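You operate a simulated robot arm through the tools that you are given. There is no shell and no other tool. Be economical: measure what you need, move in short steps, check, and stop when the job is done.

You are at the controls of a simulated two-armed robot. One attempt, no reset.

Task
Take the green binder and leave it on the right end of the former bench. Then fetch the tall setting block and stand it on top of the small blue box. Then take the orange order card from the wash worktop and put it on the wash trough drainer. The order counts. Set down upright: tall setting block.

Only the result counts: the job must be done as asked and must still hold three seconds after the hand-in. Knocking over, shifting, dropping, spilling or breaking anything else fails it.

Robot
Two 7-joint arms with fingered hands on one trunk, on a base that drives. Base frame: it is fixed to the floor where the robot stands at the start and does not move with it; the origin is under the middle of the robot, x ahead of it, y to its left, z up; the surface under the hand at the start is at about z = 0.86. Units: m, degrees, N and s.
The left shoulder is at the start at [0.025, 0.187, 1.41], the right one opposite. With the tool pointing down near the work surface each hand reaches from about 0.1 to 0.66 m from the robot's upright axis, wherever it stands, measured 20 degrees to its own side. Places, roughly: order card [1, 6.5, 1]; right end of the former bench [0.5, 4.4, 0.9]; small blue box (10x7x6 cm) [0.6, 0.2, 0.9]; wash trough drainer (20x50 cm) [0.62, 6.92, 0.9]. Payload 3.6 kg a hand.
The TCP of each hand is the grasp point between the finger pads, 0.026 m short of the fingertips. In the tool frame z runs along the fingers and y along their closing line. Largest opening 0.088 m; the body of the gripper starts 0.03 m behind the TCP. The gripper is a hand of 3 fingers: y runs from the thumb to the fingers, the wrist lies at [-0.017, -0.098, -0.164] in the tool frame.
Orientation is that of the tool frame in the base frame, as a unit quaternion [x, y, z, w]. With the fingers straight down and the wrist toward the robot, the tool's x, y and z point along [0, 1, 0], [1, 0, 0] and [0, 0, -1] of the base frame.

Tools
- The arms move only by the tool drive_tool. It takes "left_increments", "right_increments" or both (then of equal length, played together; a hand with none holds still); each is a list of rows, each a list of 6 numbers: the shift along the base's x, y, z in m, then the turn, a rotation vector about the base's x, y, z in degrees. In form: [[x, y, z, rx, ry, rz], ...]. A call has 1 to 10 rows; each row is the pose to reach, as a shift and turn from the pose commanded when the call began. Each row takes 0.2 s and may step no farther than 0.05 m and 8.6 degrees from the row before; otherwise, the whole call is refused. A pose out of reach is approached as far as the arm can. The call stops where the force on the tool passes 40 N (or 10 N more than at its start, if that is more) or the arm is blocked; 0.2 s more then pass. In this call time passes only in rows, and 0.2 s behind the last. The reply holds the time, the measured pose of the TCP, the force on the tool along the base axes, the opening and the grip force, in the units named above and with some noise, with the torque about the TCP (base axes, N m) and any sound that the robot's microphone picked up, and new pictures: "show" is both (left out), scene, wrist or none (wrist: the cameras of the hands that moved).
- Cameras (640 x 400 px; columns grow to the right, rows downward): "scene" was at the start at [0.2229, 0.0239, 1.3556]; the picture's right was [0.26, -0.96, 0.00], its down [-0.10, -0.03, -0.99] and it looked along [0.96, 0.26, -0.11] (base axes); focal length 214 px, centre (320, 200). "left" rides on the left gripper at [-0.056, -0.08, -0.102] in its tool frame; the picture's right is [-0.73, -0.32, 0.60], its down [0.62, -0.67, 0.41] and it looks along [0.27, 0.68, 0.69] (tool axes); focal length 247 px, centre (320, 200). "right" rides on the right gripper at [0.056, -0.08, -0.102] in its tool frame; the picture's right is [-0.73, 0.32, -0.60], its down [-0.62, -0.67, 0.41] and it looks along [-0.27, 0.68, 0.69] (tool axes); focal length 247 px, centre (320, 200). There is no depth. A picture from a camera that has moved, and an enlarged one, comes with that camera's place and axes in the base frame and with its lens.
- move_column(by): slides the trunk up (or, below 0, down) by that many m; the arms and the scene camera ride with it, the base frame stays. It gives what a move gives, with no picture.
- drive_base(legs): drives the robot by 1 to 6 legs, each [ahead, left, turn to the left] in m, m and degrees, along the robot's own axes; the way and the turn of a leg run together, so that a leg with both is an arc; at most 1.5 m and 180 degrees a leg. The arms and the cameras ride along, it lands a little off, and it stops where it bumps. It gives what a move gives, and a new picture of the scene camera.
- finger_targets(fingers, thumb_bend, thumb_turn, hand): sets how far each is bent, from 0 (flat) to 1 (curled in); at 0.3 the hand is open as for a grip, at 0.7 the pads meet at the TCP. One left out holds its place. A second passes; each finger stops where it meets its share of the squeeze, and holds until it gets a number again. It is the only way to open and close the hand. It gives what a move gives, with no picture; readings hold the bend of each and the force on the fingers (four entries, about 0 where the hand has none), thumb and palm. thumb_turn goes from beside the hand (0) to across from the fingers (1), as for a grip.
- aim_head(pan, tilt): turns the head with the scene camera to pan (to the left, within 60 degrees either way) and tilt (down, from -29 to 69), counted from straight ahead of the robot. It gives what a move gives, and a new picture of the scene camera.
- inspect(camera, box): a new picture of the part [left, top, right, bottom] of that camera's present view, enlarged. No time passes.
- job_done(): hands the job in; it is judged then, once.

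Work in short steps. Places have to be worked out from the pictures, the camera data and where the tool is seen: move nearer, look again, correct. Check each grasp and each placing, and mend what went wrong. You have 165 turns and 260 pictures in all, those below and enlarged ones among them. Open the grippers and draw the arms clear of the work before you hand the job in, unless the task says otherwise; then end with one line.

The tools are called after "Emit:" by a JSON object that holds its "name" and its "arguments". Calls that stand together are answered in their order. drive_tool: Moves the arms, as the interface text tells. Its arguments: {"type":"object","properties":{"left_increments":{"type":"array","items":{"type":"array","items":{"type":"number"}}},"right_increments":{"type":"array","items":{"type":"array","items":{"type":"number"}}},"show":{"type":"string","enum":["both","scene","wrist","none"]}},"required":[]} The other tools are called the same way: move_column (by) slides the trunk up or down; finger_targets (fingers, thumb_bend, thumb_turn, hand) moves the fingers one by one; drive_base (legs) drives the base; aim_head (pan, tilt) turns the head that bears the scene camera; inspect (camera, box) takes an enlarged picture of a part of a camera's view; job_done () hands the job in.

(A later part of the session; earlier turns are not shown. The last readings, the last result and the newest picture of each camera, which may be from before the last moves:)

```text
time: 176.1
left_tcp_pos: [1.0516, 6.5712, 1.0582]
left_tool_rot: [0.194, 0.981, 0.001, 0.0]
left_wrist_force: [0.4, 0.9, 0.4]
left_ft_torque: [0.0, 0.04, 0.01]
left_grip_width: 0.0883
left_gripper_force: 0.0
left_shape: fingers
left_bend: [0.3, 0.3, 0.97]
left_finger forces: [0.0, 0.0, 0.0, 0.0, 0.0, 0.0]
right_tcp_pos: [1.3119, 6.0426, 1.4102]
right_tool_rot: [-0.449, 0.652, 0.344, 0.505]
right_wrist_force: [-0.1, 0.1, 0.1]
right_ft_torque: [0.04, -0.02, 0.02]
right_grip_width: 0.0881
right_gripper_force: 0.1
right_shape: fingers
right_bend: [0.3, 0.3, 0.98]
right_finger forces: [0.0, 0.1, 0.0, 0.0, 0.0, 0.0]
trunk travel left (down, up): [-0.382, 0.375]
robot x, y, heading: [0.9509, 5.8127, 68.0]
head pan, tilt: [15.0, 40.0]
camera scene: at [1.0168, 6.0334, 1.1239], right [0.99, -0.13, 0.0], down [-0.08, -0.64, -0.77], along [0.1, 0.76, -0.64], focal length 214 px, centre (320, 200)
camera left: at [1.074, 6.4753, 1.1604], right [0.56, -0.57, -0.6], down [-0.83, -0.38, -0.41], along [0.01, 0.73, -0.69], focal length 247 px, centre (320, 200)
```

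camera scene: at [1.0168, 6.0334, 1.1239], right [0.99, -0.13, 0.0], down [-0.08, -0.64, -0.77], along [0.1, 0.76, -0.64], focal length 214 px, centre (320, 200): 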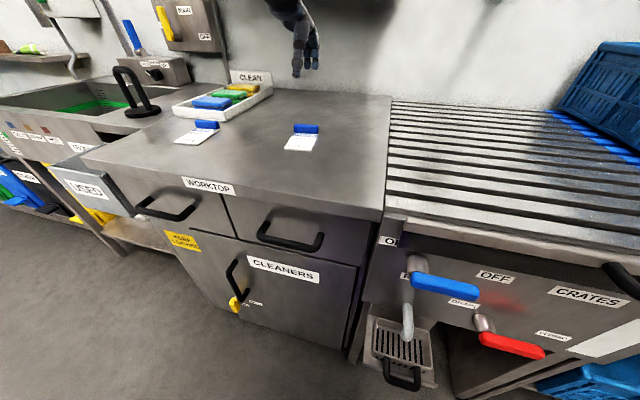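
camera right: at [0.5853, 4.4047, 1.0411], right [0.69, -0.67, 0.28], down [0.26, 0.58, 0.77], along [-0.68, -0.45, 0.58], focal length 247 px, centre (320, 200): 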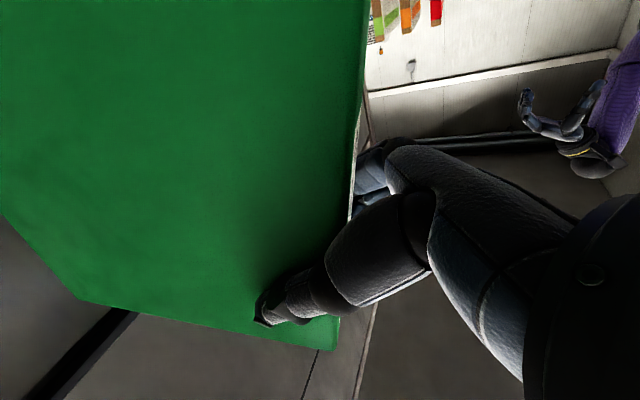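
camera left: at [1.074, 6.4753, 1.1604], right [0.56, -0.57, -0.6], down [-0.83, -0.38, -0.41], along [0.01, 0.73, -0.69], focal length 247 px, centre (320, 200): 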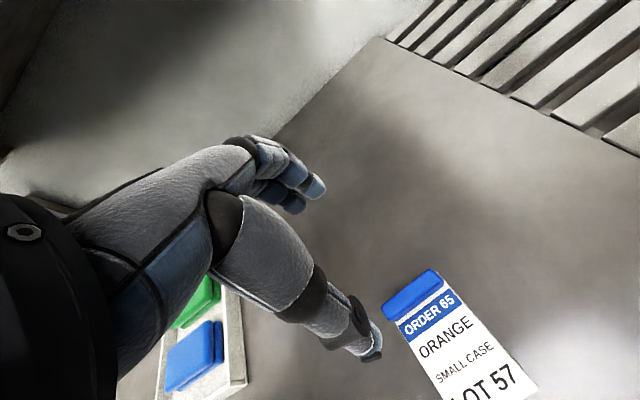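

I'll zoom in on the card's grip block.

Emit:
{"name": "inspect", "arguments": {"camera": "left", "box": [360, 250, 520, 350]}}

Emit:
{"name": "inspect", "arguments": {"camera": "scene", "box": [270, 110, 340, 165]}}

```text
4.00 times, centred on (440, 300) of left
camera zoom: at [1.074, 6.4753, 1.1604], right [0.56, -0.57, -0.6], down [-0.83, -0.38, -0.41], along [0.01, 0.73, -0.69], focal length 988 px, centre (-160, -200)
```

zoom: 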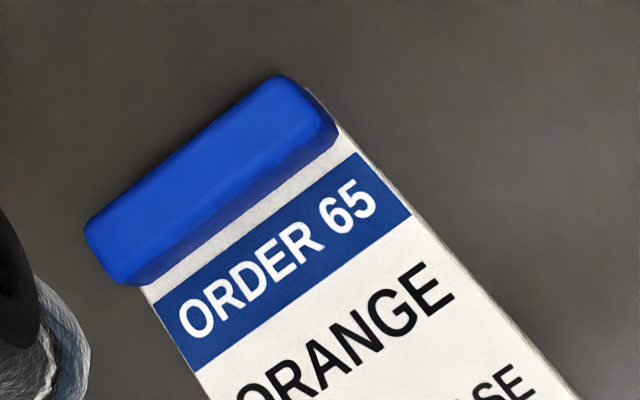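

```text
7.27 times, centred on (305, 138) of scene
camera zoom: at [1.0168, 6.0334, 1.1239], right [0.99, -0.13, 0.0], down [-0.08, -0.64, -0.77], along [0.1, 0.76, -0.64], focal length 1560 px, centre (429, 654)
```

zoom: 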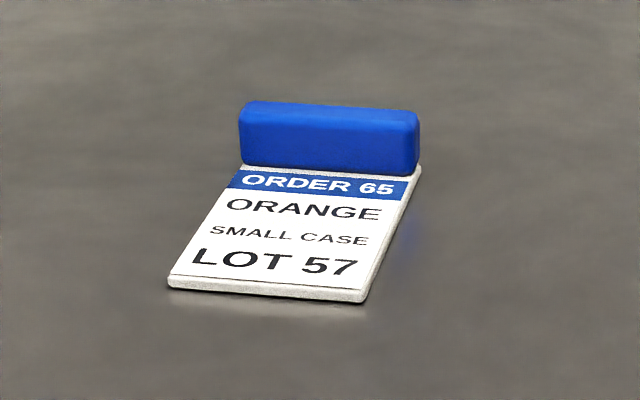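

The grip block is at about [1.05, 6.562], its top at about 0.92, long axis at -18°. I'll align by +4° and descend close to it.

Emit:
{"name": "drive_tool", "arguments": {"left_increments": [[-0.002, -0.008, -0.03, 0, 0, 4], [-0.002, -0.009, -0.065, 0, 0, 4], [-0.002, -0.009, -0.095, 0, 0, 4], [-0.002, -0.009, -0.11, 0, 0, 4]], "show": "both"}}

Emit:
{"name": "inspect", "arguments": {"camera": "scene", "box": [250, 80, 370, 180]}}

```text
time: 177.1
left_tcp_pos: [1.046, 6.5592, 0.9481]
left_tool_rot: [0.158, 0.987, 0.001, 0.0]
left_wrist_force: [-0.3, -0.7, -0.2]
left_ft_torque: [-0.02, -0.01, 0.01]
left_grip_width: 0.0885
left_gripper_force: 0.0
left_shape: fingers
left_bend: [0.3, 0.3, 0.97]
left_finger forces: [0.0, 0.0, 0.1, 0.0, 0.0, 0.1]
right_tcp_pos: [1.3114, 6.0423, 1.4105]
right_tool_rot: [-0.45, 0.652, 0.343, 0.504]
right_wrist_force: [-0.2, -0.1, -0.3]
right_ft_torque: [0.0, 0.01, 0.0]
right_grip_width: 0.088
right_gripper_force: 0.0
right_shape: fingers
right_bend: [0.3, 0.3, 0.98]
right_finger forces: [0.1, 0.1, 0.0, 0.1, 0.0, 0.1]
trunk travel left (down, up): [-0.382, 0.375]
robot x, y, heading: [0.9522, 5.8154, 67.6]
head pan, tilt: [15.0, 40.0]
camera scene: at [1.0163, 6.0333, 1.1239], right [0.99, -0.13, 0.0], down [-0.08, -0.64, -0.77], along [0.1, 0.76, -0.64], focal length 214 px, centre (320, 200)
camera left: at [1.076, 6.4659, 1.051], right [0.6, -0.53, -0.6], down [-0.8, -0.44, -0.41], along [-0.04, 0.73, -0.69], focal length 247 px, centre (320, 200)
```

scene: 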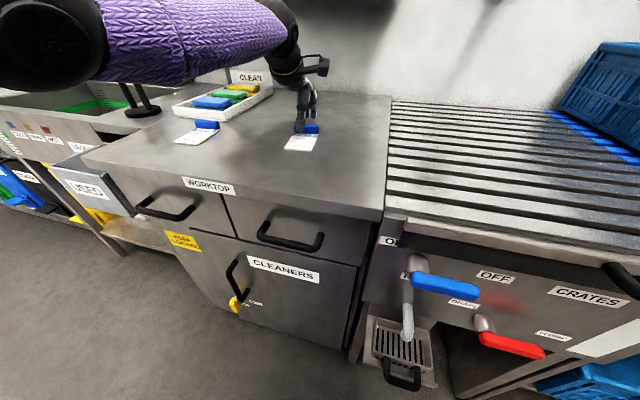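
left: 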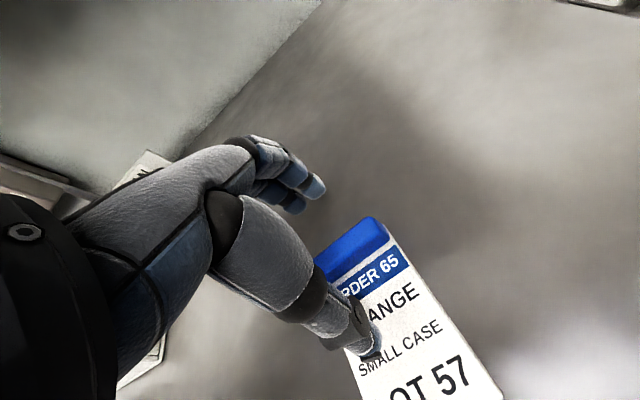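

```text
4.00 times, centred on (310, 130) of scene
camera zoom: at [1.0163, 6.0333, 1.1239], right [0.99, -0.13, 0.0], down [-0.08, -0.64, -0.77], along [0.1, 0.76, -0.64], focal length 858 px, centre (360, 480)
```

zoom: 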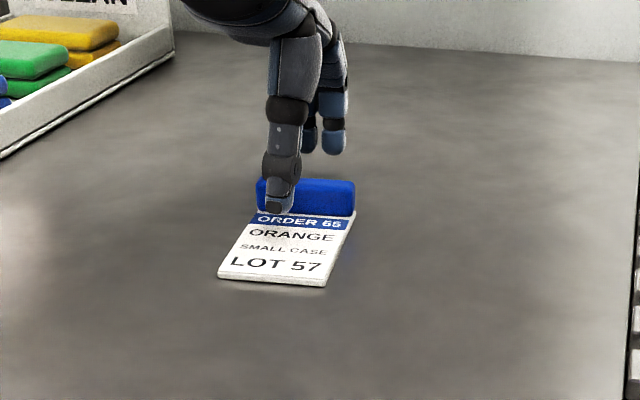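

It's centred well enough, so I'll nudge 4 mm and descend slowly until the fingertips are just above the surface.

Emit:
{"name": "drive_tool", "arguments": {"left_increments": [[0.004, 0, -0.008, 0, 0, 0], [0.004, 0, -0.014, 0, 0, 0], [0.004, 0, -0.019, 0, 0, 0]], "show": "none"}}

Emit:
{"name": "inspect", "arguments": {"camera": "scene", "box": [270, 90, 340, 165]}}

```text
time: 177.9
left_tcp_pos: [1.0512, 6.5591, 0.9312]
left_tool_rot: [0.159, 0.987, 0.001, -0.001]
left_wrist_force: [-0.9, 0.5, -0.4]
left_ft_torque: [0.04, 0.02, -0.01]
left_grip_width: 0.0883
left_gripper_force: 0.0
left_shape: fingers
left_bend: [0.3, 0.3, 0.97]
left_finger forces: [0.1, 0.1, 0.1, 0.0, 0.1, 0.0]
right_tcp_pos: [1.3116, 6.0427, 1.4099]
right_tool_rot: [-0.449, 0.652, 0.344, 0.505]
right_wrist_force: [1.2, 0.8, 0.2]
right_ft_torque: [0.01, -0.03, 0.04]
right_grip_width: 0.088
right_gripper_force: 0.1
right_shape: fingers
right_bend: [0.3, 0.3, 0.98]
right_finger forces: [0.0, 0.1, 0.0, 0.0, 0.0, 0.0]
trunk travel left (down, up): [-0.382, 0.375]
robot x, y, heading: [0.9484, 5.8134, 67.8]
head pan, tilt: [15.0, 40.0]
```

```text
5.33 times, centred on (305, 128) of scene
camera zoom: at [1.0165, 6.0333, 1.1239], right [0.99, -0.13, 0.0], down [-0.08, -0.64, -0.77], along [0.1, 0.76, -0.64], focal length 1144 px, centre (400, 587)
```

zoom: 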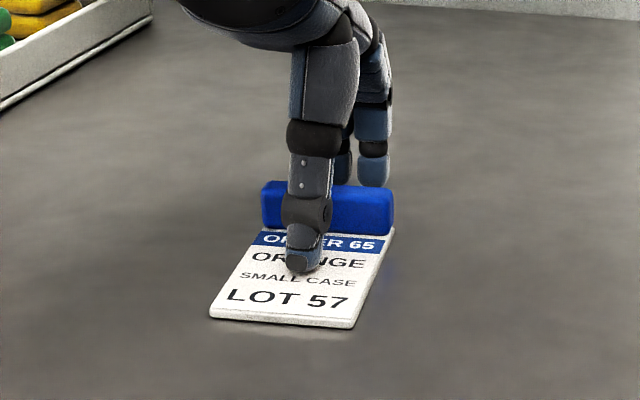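

Still no contact. I'll go another 6 mm down.

Emit:
{"name": "drive_tool", "arguments": {"left_increments": [[0, 0.001, -0.003, 0, 0, 0], [0, 0.002, -0.006, 0, 0, 0]], "show": "none"}}

Emit:
{"name": "inspect", "arguments": {"camera": "left", "box": [220, 120, 460, 380]}}

```text
time: 178.5
left_tcp_pos: [1.0485, 6.5601, 0.9265]
left_tool_rot: [0.159, 0.987, 0.002, 0.0]
left_wrist_force: [1.2, 1.7, 5.3]
left_ft_torque: [-0.19, 0.05, 0.02]
left_grip_width: 0.0889
left_gripper_force: 2.5
left_shape: fingers
left_bend: [0.3, 0.3, 0.97]
left_finger forces: [0.1, 0.0, 0.0, 0.1, 5.0, 0.0]
right_tcp_pos: [1.3118, 6.0425, 1.4093]
right_tool_rot: [-0.45, 0.652, 0.344, 0.504]
right_wrist_force: [0.3, -0.2, 0.2]
right_ft_torque: [0.01, 0.0, -0.01]
right_grip_width: 0.0881
right_gripper_force: 0.1
right_shape: fingers
right_bend: [0.3, 0.3, 0.98]
right_finger forces: [0.1, 0.0, 0.0, 0.0, 0.0, 0.0]
trunk travel left (down, up): [-0.382, 0.375]
robot x, y, heading: [0.9472, 5.8146, 67.7]
head pan, tilt: [15.0, 40.0]
```

```text
1.54 times, centred on (340, 250) of left
camera zoom: at [1.0784, 6.4666, 1.0293], right [0.6, -0.53, -0.6], down [-0.8, -0.43, -0.41], along [-0.04, 0.73, -0.68], focal length 380 px, centre (289, 123)
```

zoom: 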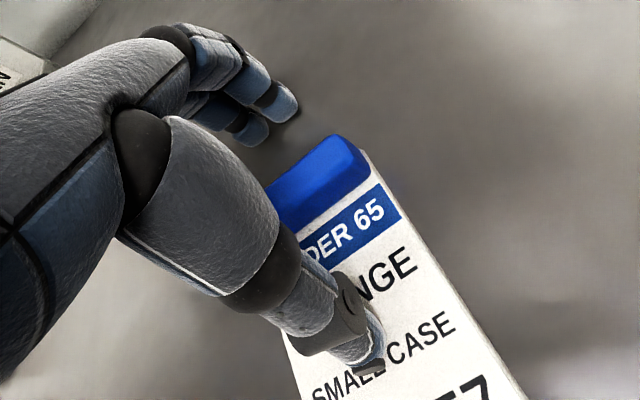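

The thumb touched the card, which gives the lowest level. I'll raise 2.5 mm and close.

Emit:
{"name": "drive_tool", "arguments": {"left_increments": [[0, 0, 0.0035, 0, 0, 0]], "show": "none"}}

Emit:
{"name": "finger_targets", "arguments": {"hand": "left", "fingers": 0.75, "thumb_bend": 0.75}}

Emit:
{"name": "inspect", "arguments": {"camera": "left", "box": [220, 120, 460, 380]}}

Emit:
{"name": "inspect", "arguments": {"camera": "scene", "box": [270, 90, 340, 165]}}

```text
time: 178.9
left_tcp_pos: [1.0489, 6.5614, 0.9275]
left_tool_rot: [0.16, 0.987, 0.0, -0.001]
left_wrist_force: [0.2, 0.5, 2.3]
left_ft_torque: [-0.08, 0.05, 0.03]
left_grip_width: 0.089
left_gripper_force: 1.2
left_shape: fingers
left_bend: [0.3, 0.29, 0.97]
left_finger forces: [0.0, 0.0, 0.0, 0.0, 1.7, 0.1]
right_tcp_pos: [1.3116, 6.0418, 1.4086]
right_tool_rot: [-0.449, 0.652, 0.344, 0.505]
right_wrist_force: [-0.9, 0.0, -0.5]
right_ft_torque: [0.0, 0.01, 0.0]
right_grip_width: 0.0881
right_gripper_force: 0.0
right_shape: fingers
right_bend: [0.3, 0.3, 0.98]
right_finger forces: [0.0, 0.2, 0.1, 0.1, 0.0, 0.1]
trunk travel left (down, up): [-0.382, 0.375]
robot x, y, heading: [0.9529, 5.8133, 67.7]
head pan, tilt: [15.0, 40.0]
```

```text
time: 179.9
left_tcp_pos: [1.0496, 6.5622, 0.934]
left_tool_rot: [0.159, 0.987, 0.004, 0.001]
left_wrist_force: [0.4, 5.0, 18.7]
left_ft_torque: [-0.36, -0.02, -0.03]
left_grip_width: 0.0118
left_gripper_force: 25.0
left_shape: fingers
left_bend: [0.65, 0.69, 0.97]
left_finger forces: [11.9, 4.9, 0.1, 0.0, 34.0, 0.0]
right_tcp_pos: [1.3106, 6.0401, 1.4111]
right_tool_rot: [-0.449, 0.652, 0.344, 0.505]
right_wrist_force: [-1.0, 0.2, -0.7]
right_ft_torque: [-0.01, 0.01, 0.07]
right_grip_width: 0.0881
right_gripper_force: 0.1
right_shape: fingers
right_bend: [0.3, 0.3, 0.98]
right_finger forces: [0.1, 0.0, 0.0, 0.1, 0.0, 0.1]
trunk travel left (down, up): [-0.382, 0.375]
robot x, y, heading: [0.95, 5.8133, 67.9]
head pan, tilt: [15.0, 40.0]
```

```text
1.54 times, centred on (340, 250) of left
camera zoom: at [1.079, 6.4676, 1.0341], right [0.6, -0.53, -0.6], down [-0.8, -0.43, -0.42], along [-0.04, 0.73, -0.68], focal length 380 px, centre (289, 123)
```

zoom: 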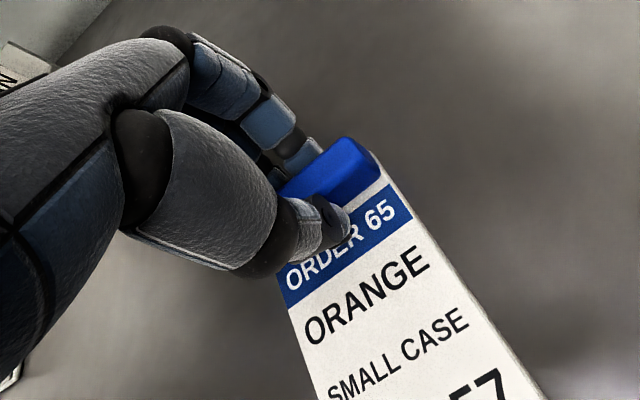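

```text
5.33 times, centred on (305, 128) of scene
camera zoom: at [1.0162, 6.032, 1.1244], right [0.99, -0.13, 0.0], down [-0.08, -0.64, -0.77], along [0.1, 0.76, -0.64], focal length 1144 px, centre (400, 587)
```

zoom: 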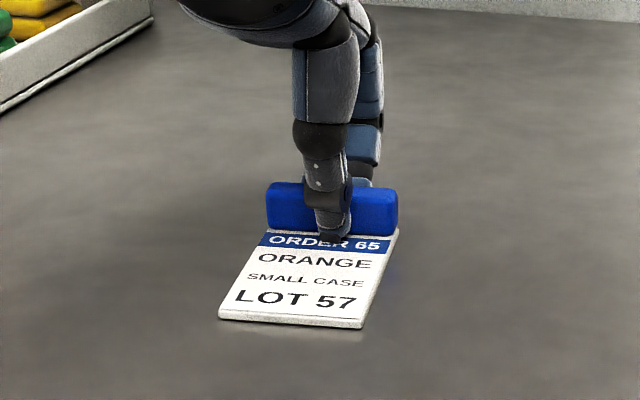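

It's gripped at about 12 mm on the block, with the thumb pressing down on the card. I'll lift slowly and check.

Emit:
{"name": "drive_tool", "arguments": {"left_increments": [[0, 0, 0.008, 0, 0, 0], [0, 0, 0.02, 0, 0, 0], [0, 0, 0.04, 0, 0, 0]], "show": "both"}}

```text
time: 180.7
left_tcp_pos: [1.0489, 6.562, 0.9678]
left_tool_rot: [0.159, 0.987, 0.0, 0.0]
left_wrist_force: [0.3, -0.8, 0.1]
left_ft_torque: [0.03, 0.02, -0.02]
left_grip_width: 0.0117
left_gripper_force: 12.7
left_shape: fingers
left_bend: [0.66, 0.66, 0.97]
left_finger forces: [9.7, 3.2, 0.1, 0.0, 12.7, 0.1]
right_tcp_pos: [1.3103, 6.0424, 1.4096]
right_tool_rot: [-0.449, 0.652, 0.344, 0.505]
right_wrist_force: [-0.1, -0.3, -0.1]
right_ft_torque: [0.01, 0.01, -0.03]
right_grip_width: 0.0882
right_gripper_force: 0.1
right_shape: fingers
right_bend: [0.3, 0.3, 0.98]
right_finger forces: [0.0, 0.0, 0.0, 0.0, 0.1, 0.0]
trunk travel left (down, up): [-0.382, 0.375]
robot x, y, heading: [0.9482, 5.8151, 67.9]
head pan, tilt: [15.0, 40.0]
camera scene: at [1.0163, 6.0333, 1.1238], right [0.99, -0.13, 0.0], down [-0.08, -0.64, -0.77], along [0.1, 0.76, -0.64], focal length 214 px, centre (320, 200)
camera left: at [1.079, 6.4681, 1.0694], right [0.6, -0.53, -0.6], down [-0.8, -0.44, -0.41], along [-0.04, 0.72, -0.69], focal length 247 px, centre (320, 200)
```

scene: 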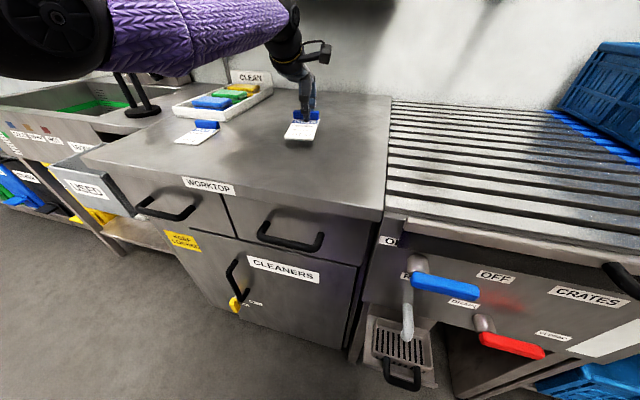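
left: 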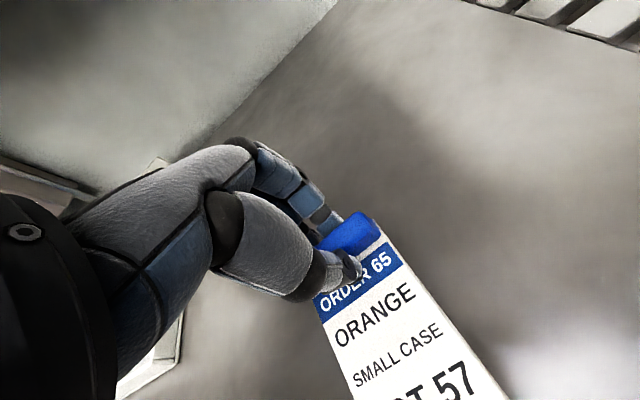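

The card is held. I'll raise it, draw it back a bit, and drive left toward the trough.

Emit:
{"name": "drive_tool", "arguments": {"left_increments": [[0, 0, 0.045, 0, 0, 0], [0, 0, 0.09, 0, 0, 0], [-0.01, -0.025, 0.13, 0, 0, 0], [-0.02, -0.05, 0.17, 0, 0, 0], [-0.035, -0.085, 0.2, 0, 0, 0], [-0.05, -0.12, 0.22, 0, 0, 0]], "show": "none"}}

Emit:
{"name": "drive_base", "arguments": {"legs": [[0, 0.45, 0]]}}

Emit:
{"name": "aim_head", "arguments": {"pan": 15, "tilt": 35}}

```text
time: 182.1
left_tcp_pos: [0.9996, 6.4389, 1.1899]
left_tool_rot: [0.159, 0.987, 0.0, 0.001]
left_wrist_force: [-0.2, 0.8, -0.2]
left_ft_torque: [0.02, 0.03, 0.02]
left_grip_width: 0.0113
left_gripper_force: 12.8
left_shape: fingers
left_bend: [0.67, 0.66, 0.97]
left_finger forces: [9.6, 3.1, 0.1, 0.1, 12.7, 0.1]
right_tcp_pos: [1.3126, 6.0409, 1.4103]
right_tool_rot: [-0.449, 0.652, 0.344, 0.505]
right_wrist_force: [0.2, -0.1, 0.1]
right_ft_torque: [-0.01, 0.01, -0.04]
right_grip_width: 0.0882
right_gripper_force: 0.0
right_shape: fingers
right_bend: [0.3, 0.3, 0.98]
right_finger forces: [0.1, 0.0, 0.0, 0.0, 0.0, 0.1]
trunk travel left (down, up): [-0.382, 0.375]
robot x, y, heading: [0.9518, 5.812, 67.6]
head pan, tilt: [15.0, 40.0]
```

```text
time: 184.8
left_tcp_pos: [0.5819, 6.6084, 1.1893]
left_tool_rot: [0.155, 0.988, 0.001, 0.0]
left_wrist_force: [0.4, 0.1, -0.6]
left_ft_torque: [-0.01, -0.03, 0.02]
left_grip_width: 0.0115
left_gripper_force: 12.6
left_shape: fingers
left_bend: [0.67, 0.66, 0.97]
left_finger forces: [9.6, 3.1, 0.1, 0.1, 12.7, 0.0]
right_tcp_pos: [0.897, 6.2125, 1.4097]
right_tool_rot: [-0.453, 0.65, 0.345, 0.503]
right_wrist_force: [0.3, 0.5, -0.7]
right_ft_torque: [0.02, 0.0, 0.0]
right_grip_width: 0.088
right_gripper_force: 0.1
right_shape: fingers
right_bend: [0.3, 0.3, 0.98]
right_finger forces: [0.0, 0.0, 0.0, 0.1, 0.0, 0.0]
trunk travel left (down, up): [-0.382, 0.375]
robot x, y, heading: [0.5386, 5.983, 68.2]
head pan, tilt: [15.0, 40.0]
camera scene: at [0.6023, 6.2009, 1.1239], right [0.99, -0.12, 0.0], down [-0.08, -0.64, -0.77], along [0.09, 0.76, -0.64], focal length 214 px, centre (320, 200)
```

scene: 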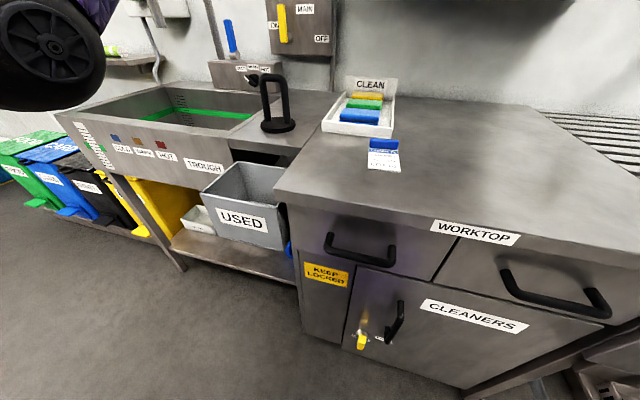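

```text
time: 185.4
left_tcp_pos: [0.583, 6.6074, 1.1895]
left_tool_rot: [0.155, 0.988, 0.0, 0.0]
left_wrist_force: [-0.1, -0.1, -0.7]
left_ft_torque: [-0.01, 0.01, 0.01]
left_grip_width: 0.0114
left_gripper_force: 13.0
left_shape: fingers
left_bend: [0.67, 0.66, 0.97]
left_finger forces: [9.7, 3.1, 0.1, 0.0, 12.7, 0.0]
right_tcp_pos: [0.897, 6.2119, 1.4097]
right_tool_rot: [-0.452, 0.65, 0.346, 0.503]
right_wrist_force: [0.1, -0.2, -0.5]
right_ft_torque: [0.01, -0.03, 0.0]
right_grip_width: 0.0881
right_gripper_force: 0.0
right_shape: fingers
right_bend: [0.3, 0.3, 0.98]
right_finger forces: [0.1, 0.1, 0.0, 0.0, 0.1, 0.1]
trunk travel left (down, up): [-0.382, 0.375]
robot x, y, heading: [0.5394, 5.9815, 68.2]
head pan, tilt: [15.0, 35.0]
camera scene: at [0.6035, 6.2036, 1.1314], right [0.99, -0.12, 0.0], down [-0.07, -0.57, -0.82], along [0.1, 0.81, -0.57], focal length 214 px, centre (320, 200)
```

scene: 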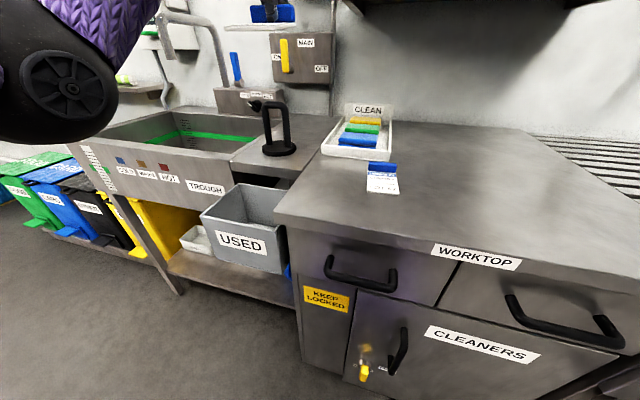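

The stand is at about [0.553, 6.797] on the front part of the drainer, so the free area is behind it at about [0.63, 6.93], which is far. Turning the robot right brings the left shoulder forward, so I'll sidestep left, turn -55° and lower the trunk a little.

Emit:
{"name": "drive_base", "arguments": {"legs": [[0, 0.2, 0], [0, 0, -55]]}}

Emit:
{"name": "move_column", "arguments": {"by": -0.08}}

Emit:
{"name": "aim_head", "arguments": {"pan": 55, "tilt": 35}}

```text
time: 189.5
left_tcp_pos: [0.8929, 6.3761, 1.1897]
left_tool_rot: [0.595, 0.804, 0.0, 0.001]
left_wrist_force: [-0.6, 0.1, -1.1]
left_ft_torque: [0.0, 0.01, 0.03]
left_grip_width: 0.0112
left_gripper_force: 11.9
left_shape: fingers
left_bend: [0.67, 0.66, 0.97]
left_finger forces: [9.3, 2.9, 0.0, 0.0, 12.3, 0.0]
right_tcp_pos: [0.7488, 5.8926, 1.4095]
right_tool_rot: [-0.1, 0.786, 0.074, 0.606]
right_wrist_force: [-0.4, -1.1, 0.1]
right_ft_torque: [0.04, 0.03, 0.01]
right_grip_width: 0.0879
right_gripper_force: 0.1
right_shape: fingers
right_bend: [0.3, 0.3, 0.98]
right_finger forces: [0.0, 0.0, 0.1, 0.1, 0.0, 0.1]
trunk travel left (down, up): [-0.382, 0.375]
robot x, y, heading: [0.3519, 6.0556, 13.3]
head pan, tilt: [15.0, 35.0]
camera scene: at [0.5737, 6.1287, 1.1315], right [0.47, -0.88, 0.0], down [-0.51, -0.27, -0.82], along [0.72, 0.39, -0.57], focal length 214 px, centre (320, 200)
```

scene: 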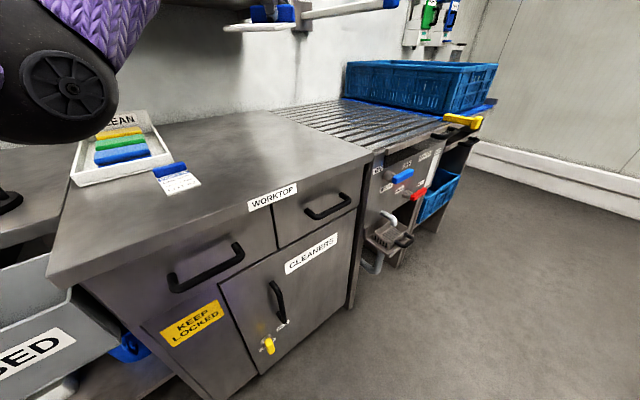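

```text
time: 190.6
left_tcp_pos: [0.8923, 6.3752, 1.1103]
left_tool_rot: [0.594, 0.805, 0.001, 0.0]
left_wrist_force: [0.8, 0.0, 0.5]
left_ft_torque: [0.02, 0.02, 0.01]
left_grip_width: 0.0112
left_gripper_force: 12.2
left_shape: fingers
left_bend: [0.67, 0.66, 0.97]
left_finger forces: [9.3, 3.0, 0.0, 0.2, 12.3, 0.0]
right_tcp_pos: [0.7481, 5.892, 1.3305]
right_tool_rot: [-0.101, 0.785, 0.074, 0.607]
right_wrist_force: [-0.8, 0.2, -0.3]
right_ft_torque: [-0.01, -0.01, 0.01]
right_grip_width: 0.0881
right_gripper_force: 0.1
right_shape: fingers
right_bend: [0.3, 0.3, 0.98]
right_finger forces: [0.0, 0.0, 0.0, 0.0, 0.0, 0.0]
trunk travel left (down, up): [-0.302, 0.455]
robot x, y, heading: [0.3527, 6.0544, 13.3]
head pan, tilt: [15.0, 35.0]
```

```text
time: 191.7
left_tcp_pos: [0.8929, 6.3768, 1.1095]
left_tool_rot: [0.594, 0.804, 0.001, 0.0]
left_wrist_force: [0.0, 0.0, -0.2]
left_ft_torque: [0.02, -0.02, 0.01]
left_grip_width: 0.0111
left_gripper_force: 11.6
left_shape: fingers
left_bend: [0.67, 0.66, 0.97]
left_finger forces: [9.3, 2.9, 0.0, 0.1, 12.3, 0.0]
right_tcp_pos: [0.749, 5.8917, 1.3289]
right_tool_rot: [-0.101, 0.785, 0.074, 0.607]
right_wrist_force: [-0.2, 0.0, -0.4]
right_ft_torque: [-0.01, 0.03, 0.04]
right_grip_width: 0.0881
right_gripper_force: 0.0
right_shape: fingers
right_bend: [0.3, 0.3, 0.98]
right_finger forces: [0.0, 0.1, 0.0, 0.0, 0.1, 0.0]
trunk travel left (down, up): [-0.302, 0.455]
robot x, y, heading: [0.3511, 6.0561, 13.2]
head pan, tilt: [55.0, 35.0]
camera scene: at [0.5399, 6.1717, 1.0453], right [0.93, -0.37, 0.0], down [-0.21, -0.53, -0.82], along [0.31, 0.76, -0.57], focal length 214 px, centre (320, 200)
```

scene: 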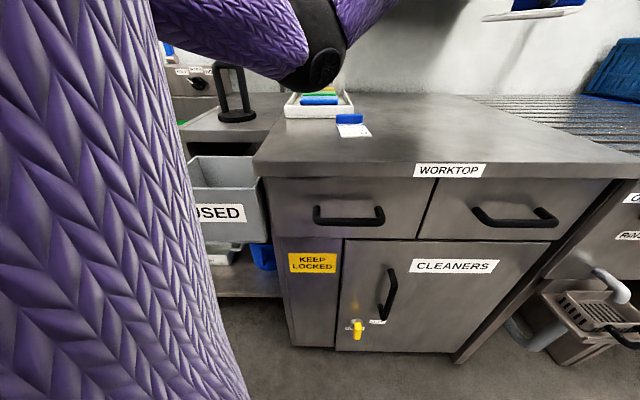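

The elbow is a bit low near the tray and the stand. I'll raise the trunk for safety, then shift the base left and slightly closer for reach.

Emit:
{"name": "move_column", "arguments": {"by": 0.2}}

Emit:
{"name": "drive_base", "arguments": {"legs": [[-0.115, 0.165, 0]]}}

Emit:
{"name": "aim_head", "arguments": {"pan": 58, "tilt": 40}}

```text
time: 193.9
left_tcp_pos: [0.8935, 6.3769, 1.3094]
left_tool_rot: [0.594, 0.804, -0.001, 0.001]
left_wrist_force: [-0.5, -0.1, -0.2]
left_ft_torque: [0.01, 0.02, -0.01]
left_grip_width: 0.0113
left_gripper_force: 12.1
left_shape: fingers
left_bend: [0.67, 0.66, 0.97]
left_finger forces: [9.3, 3.0, 0.0, 0.1, 12.3, 0.0]
right_tcp_pos: [0.7494, 5.8929, 1.5298]
right_tool_rot: [-0.1, 0.786, 0.074, 0.606]
right_wrist_force: [-0.1, 0.7, 0.2]
right_ft_torque: [0.0, 0.0, -0.01]
right_grip_width: 0.0881
right_gripper_force: 0.0
right_shape: fingers
right_bend: [0.3, 0.3, 0.98]
right_finger forces: [0.0, 0.1, 0.1, 0.0, 0.0, 0.1]
trunk travel left (down, up): [-0.502, 0.255]
robot x, y, heading: [0.3526, 6.0534, 13.3]
head pan, tilt: [55.0, 35.0]
```

```text
time: 195.5
left_tcp_pos: [0.7431, 6.5154, 1.309]
left_tool_rot: [0.594, 0.804, 0.001, -0.001]
left_wrist_force: [-0.2, -0.3, -1.5]
left_ft_torque: [-0.01, 0.0, -0.02]
left_grip_width: 0.0112
left_gripper_force: 12.0
left_shape: fingers
left_bend: [0.67, 0.66, 0.97]
left_finger forces: [9.3, 3.0, 0.0, 0.1, 12.3, 0.0]
right_tcp_pos: [0.5975, 6.0329, 1.5292]
right_tool_rot: [-0.1, 0.785, 0.074, 0.606]
right_wrist_force: [0.0, 0.2, 0.5]
right_ft_torque: [-0.01, -0.01, 0.02]
right_grip_width: 0.0881
right_gripper_force: 0.1
right_shape: fingers
right_bend: [0.3, 0.3, 0.98]
right_finger forces: [0.1, 0.1, 0.0, 0.0, 0.1, 0.0]
trunk travel left (down, up): [-0.502, 0.255]
robot x, y, heading: [0.2022, 6.1946, 13.0]
head pan, tilt: [55.0, 35.0]
camera scene: at [0.3683, 6.3072, 1.2576], right [0.93, -0.37, 0.0], down [-0.21, -0.53, -0.82], along [0.31, 0.76, -0.57], focal length 214 px, centre (320, 200)
```

scene: 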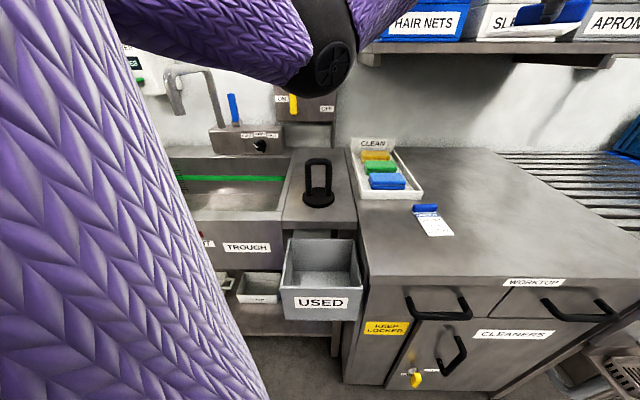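

```text
time: 196.2
left_tcp_pos: [0.743, 6.5148, 1.3096]
left_tool_rot: [0.595, 0.804, 0.0, 0.0]
left_wrist_force: [-1.0, -0.4, -1.0]
left_ft_torque: [0.01, 0.01, -0.02]
left_grip_width: 0.011
left_gripper_force: 12.6
left_shape: fingers
left_bend: [0.67, 0.66, 0.97]
left_finger forces: [9.3, 3.1, 0.1, 0.0, 12.4, 0.0]
right_tcp_pos: [0.5995, 6.0305, 1.5301]
right_tool_rot: [-0.099, 0.786, 0.073, 0.606]
right_wrist_force: [1.1, -0.4, -0.3]
right_ft_torque: [0.01, 0.0, 0.01]
right_grip_width: 0.088
right_gripper_force: 0.1
right_shape: fingers
right_bend: [0.3, 0.3, 0.98]
right_finger forces: [0.0, 0.0, 0.0, 0.0, 0.1, 0.0]
trunk travel left (down, up): [-0.502, 0.255]
robot x, y, heading: [0.2039, 6.1956, 13.2]
head pan, tilt: [58.0, 40.0]
camera scene: at [0.3636, 6.3054, 1.2501], right [0.95, -0.33, 0.0], down [-0.21, -0.61, -0.77], along [0.25, 0.72, -0.64], focal length 214 px, centre (320, 200)
```

scene: 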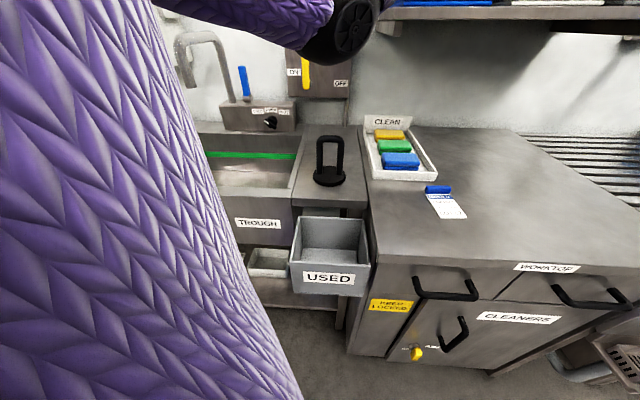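

This is a clear view of the drainer, which spans about 20 cm beside the basin. The stand base ends at about 5 cm behind [0.556, 6.791]. The target for the grip is [0.623, 6.943]. I'll lower the trunk 0.1 m and move most of the way at safe height, turning the hand to suit.

Emit:
{"name": "move_column", "arguments": {"by": -0.1}}

Emit:
{"name": "drive_tool", "arguments": {"left_increments": [[-0.011, 0.04, 0, 0, 0, 4], [-0.022, 0.08, 0, 0, 0, 8], [-0.034, 0.12, 0, 0, 0, 12], [-0.045, 0.16, 0, 0, 0, 16], [-0.056, 0.2, 0, 0, 0, 20], [-0.067, 0.24, 0, 0, 0, 24], [-0.079, 0.28, 0, 0, 0, 28], [-0.09, 0.32, 0, 0, 0, 32], [-0.1, 0.355, 0, 0, 0, 36], [-0.11, 0.385, 0, 0, 0, 38]], "show": "both"}}

```text
time: 197.5
left_tcp_pos: [0.7431, 6.5146, 1.2091]
left_tool_rot: [0.595, 0.804, 0.001, 0.001]
left_wrist_force: [0.4, -0.2, -0.8]
left_ft_torque: [0.02, -0.02, 0.01]
left_grip_width: 0.0113
left_gripper_force: 12.5
left_shape: fingers
left_bend: [0.67, 0.66, 0.97]
left_finger forces: [9.2, 2.9, 0.0, 0.1, 12.3, 0.1]
right_tcp_pos: [0.5983, 6.031, 1.4304]
right_tool_rot: [-0.099, 0.786, 0.073, 0.606]
right_wrist_force: [-0.2, 0.1, -0.7]
right_ft_torque: [0.01, 0.0, -0.02]
right_grip_width: 0.0883
right_gripper_force: 0.1
right_shape: fingers
right_bend: [0.3, 0.3, 0.98]
right_finger forces: [0.0, 0.0, 0.0, 0.1, 0.1, 0.0]
trunk travel left (down, up): [-0.402, 0.355]
robot x, y, heading: [0.1996, 6.1952, 13.0]
head pan, tilt: [58.0, 40.0]
```

```text
time: 199.0
left_tcp_pos: [0.678, 6.7508, 1.2085]
left_tool_rot: [0.425, 0.905, -0.005, -0.002]
left_wrist_force: [-12.2, -19.6, 2.5]
left_ft_torque: [0.9, -0.53, 0.03]
left_grip_width: 0.0113
left_gripper_force: 23.4
left_shape: fingers
left_bend: [0.72, 0.64, 0.96]
left_finger forces: [9.2, 25.2, 0.1, 0.0, 12.2, 0.0]
right_tcp_pos: [0.5979, 6.0308, 1.4301]
right_tool_rot: [-0.1, 0.785, 0.074, 0.606]
right_wrist_force: [0.3, 1.1, -0.7]
right_ft_torque: [-0.03, 0.03, 0.01]
right_grip_width: 0.0879
right_gripper_force: 0.0
right_shape: fingers
right_bend: [0.3, 0.3, 0.98]
right_finger forces: [0.1, 0.1, 0.0, 0.0, 0.1, 0.0]
trunk travel left (down, up): [-0.402, 0.355]
robot x, y, heading: [0.204, 6.1936, 12.7]
head pan, tilt: [58.0, 40.0]
stopped in row 7 (left hand): the force on the tool passed its limit at 53 N (the readings are from after the stop); the commanded pose is now the measured one
camera scene: at [0.3717, 6.3064, 1.1453], right [0.95, -0.33, 0.0], down [-0.21, -0.61, -0.77], along [0.25, 0.72, -0.64], focal length 214 px, centre (320, 200)
camera left: at [0.6543, 6.6568, 1.3119], right [0.22, -0.77, -0.6], down [-0.91, 0.05, -0.4], along [0.34, 0.63, -0.69], focal length 247 px, centre (320, 200)
```

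scene: 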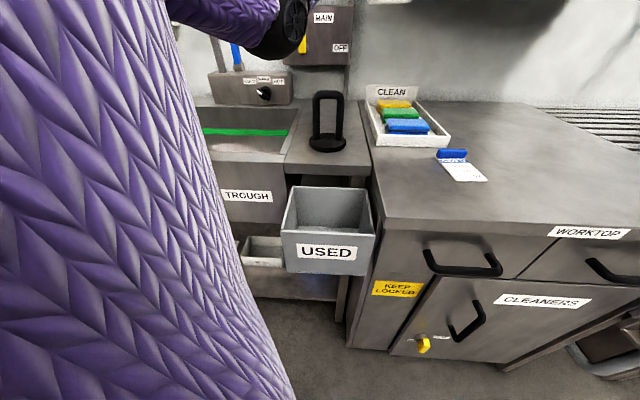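
left: 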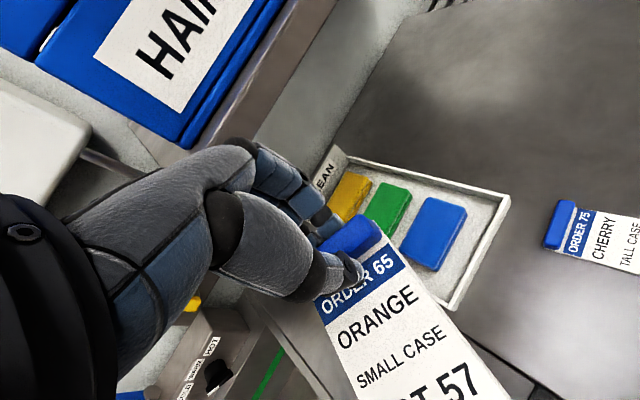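

The fingers bumped the shelf edge below the boxes. I'll back off at once, lower below the shelf level, and check the shelf boxes.

Emit:
{"name": "drive_tool", "arguments": {"left_increments": [[-0.01, -0.03, 0, 0, 0, 0], [-0.025, -0.06, 0, 0, 0, 0]], "show": "none"}}

Emit:
{"name": "aim_head", "arguments": {"pan": 50, "tilt": 5}}

```text
time: 199.6
left_tcp_pos: [0.6526, 6.693, 1.2072]
left_tool_rot: [0.421, 0.907, -0.004, -0.003]
left_wrist_force: [-0.3, -0.6, 1.0]
left_ft_torque: [0.05, -0.02, 0.03]
left_grip_width: 0.011
left_gripper_force: 11.8
left_shape: fingers
left_bend: [0.72, 0.65, 0.96]
left_finger forces: [8.7, 3.0, 0.0, 0.1, 11.6, 0.0]
right_tcp_pos: [0.5982, 6.0312, 1.4297]
right_tool_rot: [-0.1, 0.785, 0.073, 0.607]
right_wrist_force: [0.7, 0.5, -0.4]
right_ft_torque: [0.01, 0.03, 0.02]
right_grip_width: 0.0878
right_gripper_force: 0.1
right_shape: fingers
right_bend: [0.3, 0.3, 0.98]
right_finger forces: [0.0, 0.0, 0.0, 0.1, 0.0, 0.1]
trunk travel left (down, up): [-0.402, 0.355]
robot x, y, heading: [0.2023, 6.1952, 12.8]
head pan, tilt: [58.0, 40.0]
```

```text
time: 200.6
left_tcp_pos: [0.6546, 6.694, 1.2077]
left_tool_rot: [0.422, 0.907, -0.004, -0.002]
left_wrist_force: [0.1, -1.4, -0.7]
left_ft_torque: [0.0, -0.02, -0.03]
left_grip_width: 0.0111
left_gripper_force: 11.2
left_shape: fingers
left_bend: [0.72, 0.65, 0.96]
left_finger forces: [8.7, 3.0, 0.1, 0.0, 11.6, 0.0]
right_tcp_pos: [0.5988, 6.0319, 1.4284]
right_tool_rot: [-0.099, 0.786, 0.074, 0.606]
right_wrist_force: [-0.6, 0.2, 0.6]
right_ft_torque: [0.0, 0.01, 0.03]
right_grip_width: 0.0879
right_gripper_force: 0.1
right_shape: fingers
right_bend: [0.3, 0.3, 0.98]
right_finger forces: [0.0, 0.0, 0.0, 0.0, 0.0, 0.1]
trunk travel left (down, up): [-0.402, 0.355]
robot x, y, heading: [0.2041, 6.1925, 13.0]
head pan, tilt: [50.0, 5.0]
camera scene: at [0.386, 6.3083, 1.2008], right [0.89, -0.45, 0.0], down [-0.04, -0.08, -1.0], along [0.45, 0.89, -0.09], focal length 214 px, centre (320, 200)
```

scene: 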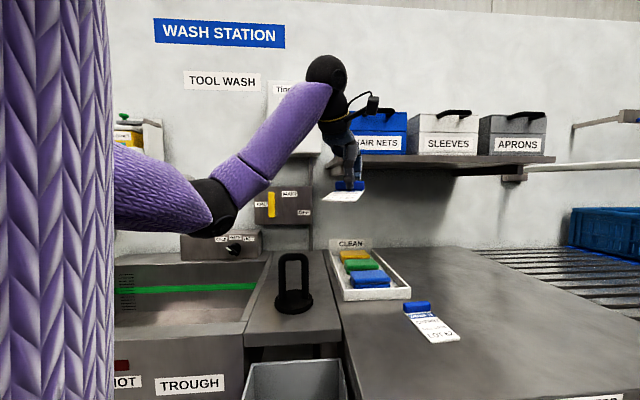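

The shelf and its boxes look undisturbed, and the wrist cable box is up on the right. I'll lower by 0.1 m to pass under the shelf but above the stand.

Emit:
{"name": "move_column", "arguments": {"by": -0.1}}

Emit:
{"name": "aim_head", "arguments": {"pan": 52, "tilt": 15}}

Emit:
{"name": "inspect", "arguments": {"camera": "scene", "box": [220, 60, 440, 260]}}

```text
time: 201.9
left_tcp_pos: [0.6511, 6.6937, 1.1086]
left_tool_rot: [0.422, 0.906, -0.003, -0.001]
left_wrist_force: [0.3, -0.8, 0.4]
left_ft_torque: [0.01, 0.0, -0.01]
left_grip_width: 0.0109
left_gripper_force: 11.2
left_shape: fingers
left_bend: [0.72, 0.65, 0.96]
left_finger forces: [8.6, 2.9, 0.0, 0.0, 11.5, 0.0]
right_tcp_pos: [0.597, 6.0321, 1.3289]
right_tool_rot: [-0.1, 0.785, 0.074, 0.607]
right_wrist_force: [-0.6, 0.0, -0.2]
right_ft_torque: [-0.03, 0.02, 0.01]
right_grip_width: 0.0881
right_gripper_force: 0.0
right_shape: fingers
right_bend: [0.3, 0.3, 0.98]
right_finger forces: [0.1, 0.0, 0.1, 0.0, 0.0, 0.0]
trunk travel left (down, up): [-0.302, 0.455]
robot x, y, heading: [0.2047, 6.1937, 12.8]
head pan, tilt: [50.0, 5.0]
```

```text
time: 202.6
left_tcp_pos: [0.653, 6.6938, 1.1075]
left_tool_rot: [0.423, 0.906, -0.004, -0.002]
left_wrist_force: [0.1, 0.2, -0.4]
left_ft_torque: [0.02, -0.01, 0.01]
left_grip_width: 0.0108
left_gripper_force: 12.2
left_shape: fingers
left_bend: [0.72, 0.65, 0.96]
left_finger forces: [8.7, 2.8, 0.0, 0.0, 11.4, 0.0]
right_tcp_pos: [0.5978, 6.0303, 1.3291]
right_tool_rot: [-0.099, 0.785, 0.073, 0.607]
right_wrist_force: [0.5, -0.1, 0.0]
right_ft_torque: [0.01, 0.0, -0.02]
right_grip_width: 0.0882
right_gripper_force: 0.0
right_shape: fingers
right_bend: [0.3, 0.3, 0.98]
right_finger forces: [0.0, 0.1, 0.1, 0.0, 0.0, 0.1]
trunk travel left (down, up): [-0.302, 0.455]
robot x, y, heading: [0.2025, 6.1946, 13.0]
head pan, tilt: [52.0, 15.0]
camera scene: at [0.3968, 6.3143, 1.0774], right [0.91, -0.42, 0.0], down [-0.11, -0.23, -0.97], along [0.41, 0.88, -0.26], focal length 214 px, centre (320, 200)
```

scene: 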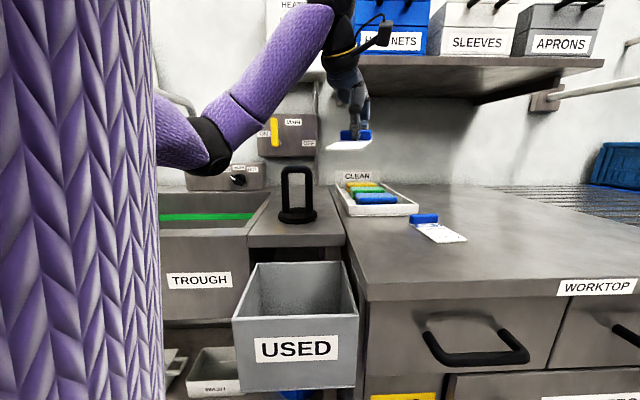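

```text
2.00 times, centred on (330, 160) of scene
camera zoom: at [0.3968, 6.3143, 1.0774], right [0.91, -0.42, 0.0], down [-0.11, -0.23, -0.97], along [0.41, 0.88, -0.26], focal length 429 px, centre (300, 280)
```

zoom: 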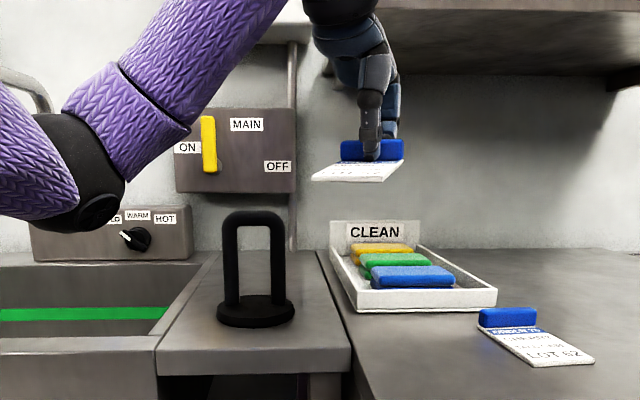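

The hand, stand and tray are all clear to see. I'll lower to z ≈ 1.017 right of the stand, turning +15°, then slide past the stand and behind it.

Emit:
{"name": "drive_tool", "arguments": {"left_increments": [[-0.004, 0.002, -0.02, 0, 0, 4], [-0.008, 0.003, -0.045, 0, 0, 8], [-0.012, 0.005, -0.07, 0, 0, 12], [-0.014, 0.006, -0.09, 0, 0, 15]], "show": "both"}}

```text
time: 203.6
left_tcp_pos: [0.6385, 6.6997, 1.0177]
left_tool_rot: [0.299, 0.954, -0.005, 0.0]
left_wrist_force: [-0.3, -0.3, -1.8]
left_ft_torque: [-0.01, -0.02, 0.01]
left_grip_width: 0.0107
left_gripper_force: 11.5
left_shape: fingers
left_bend: [0.72, 0.65, 0.96]
left_finger forces: [8.6, 3.0, 0.0, 0.0, 11.5, 0.0]
right_tcp_pos: [0.599, 6.0314, 1.3306]
right_tool_rot: [-0.099, 0.785, 0.073, 0.607]
right_wrist_force: [0.5, 0.1, -0.4]
right_ft_torque: [-0.01, 0.0, 0.01]
right_grip_width: 0.0882
right_gripper_force: 0.1
right_shape: fingers
right_bend: [0.3, 0.3, 0.98]
right_finger forces: [0.0, 0.0, 0.0, 0.0, 0.1, 0.1]
trunk travel left (down, up): [-0.302, 0.455]
robot x, y, heading: [0.2024, 6.191, 13.1]
head pan, tilt: [52.0, 15.0]
camera scene: at [0.3968, 6.3143, 1.0773], right [0.91, -0.42, 0.0], down [-0.11, -0.23, -0.97], along [0.41, 0.88, -0.26], focal length 214 px, centre (320, 200)
camera left: at [0.6412, 6.6031, 1.1208], right [0.42, -0.69, -0.6], down [-0.89, -0.19, -0.41], along [0.16, 0.7, -0.69], focal length 247 px, centre (320, 200)
```

scene: 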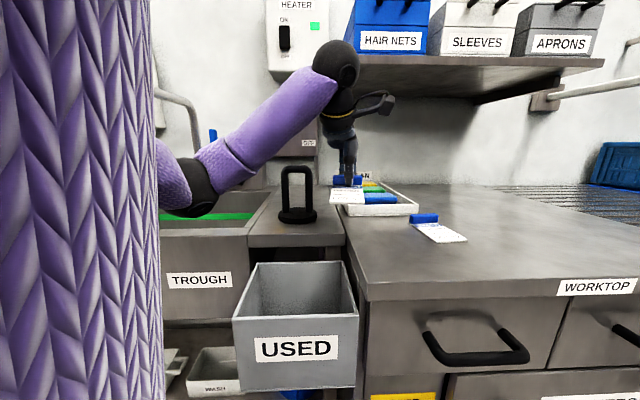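
left: 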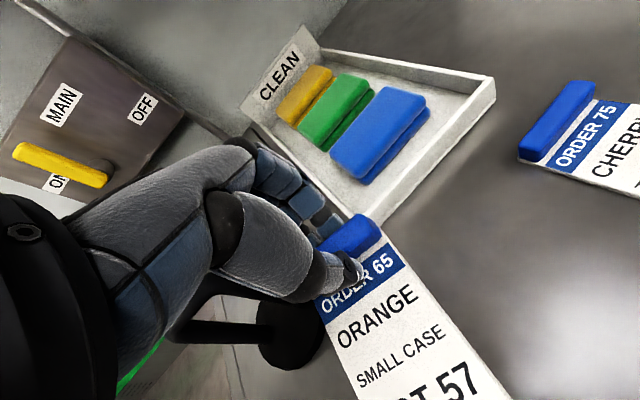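

Clear on both sides. I'll slide forward along the drainer's axis past the stand.

Emit:
{"name": "drive_tool", "arguments": {"left_increments": [[0.015, 0.037, 0, 0, 0, 0], [0.03, 0.074, 0, 0, 0, 0], [0.044, 0.108, 0, 0, 0, 0], [0.058, 0.143, 0, 0, 0, 0], [0.071, 0.176, 0, 0, 0, 0]], "show": "both"}}

```text
time: 204.8
left_tcp_pos: [0.7076, 6.8757, 1.018]
left_tool_rot: [0.301, 0.954, -0.003, -0.002]
left_wrist_force: [-0.9, -0.2, -1.0]
left_ft_torque: [0.02, 0.01, -0.02]
left_grip_width: 0.011
left_gripper_force: 11.2
left_shape: fingers
left_bend: [0.72, 0.65, 0.96]
left_finger forces: [8.6, 2.8, 0.2, 0.1, 11.5, 0.0]
right_tcp_pos: [0.5996, 6.0311, 1.3291]
right_tool_rot: [-0.1, 0.786, 0.074, 0.606]
right_wrist_force: [-1.3, 0.0, 0.2]
right_ft_torque: [-0.01, -0.03, 0.01]
right_grip_width: 0.088
right_gripper_force: 0.0
right_shape: fingers
right_bend: [0.3, 0.3, 0.98]
right_finger forces: [0.0, 0.0, 0.0, 0.1, 0.1, 0.1]
trunk travel left (down, up): [-0.302, 0.455]
robot x, y, heading: [0.2046, 6.1948, 12.8]
head pan, tilt: [52.0, 15.0]
camera scene: at [0.3969, 6.3144, 1.0773], right [0.91, -0.42, 0.0], down [-0.11, -0.23, -0.97], along [0.41, 0.88, -0.26], focal length 214 px, centre (320, 200)
camera left: at [0.7109, 6.7779, 1.1208], right [0.42, -0.69, -0.6], down [-0.89, -0.19, -0.41], along [0.17, 0.7, -0.69], focal length 247 px, centre (320, 200)
```

scene: 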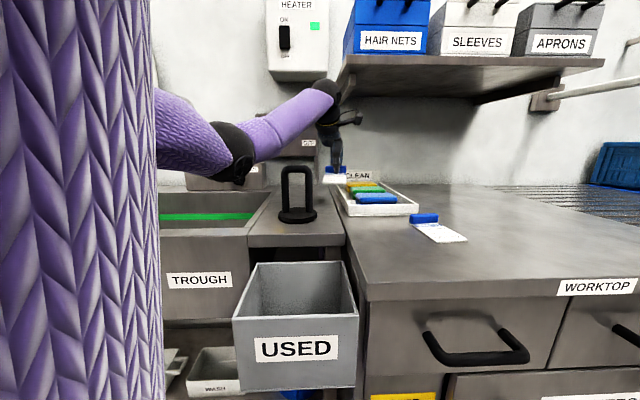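
left: 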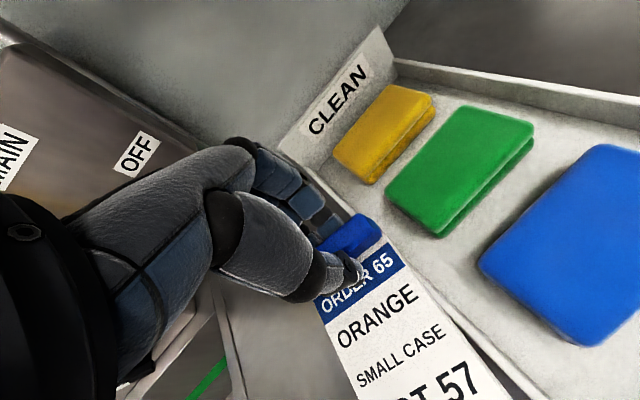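

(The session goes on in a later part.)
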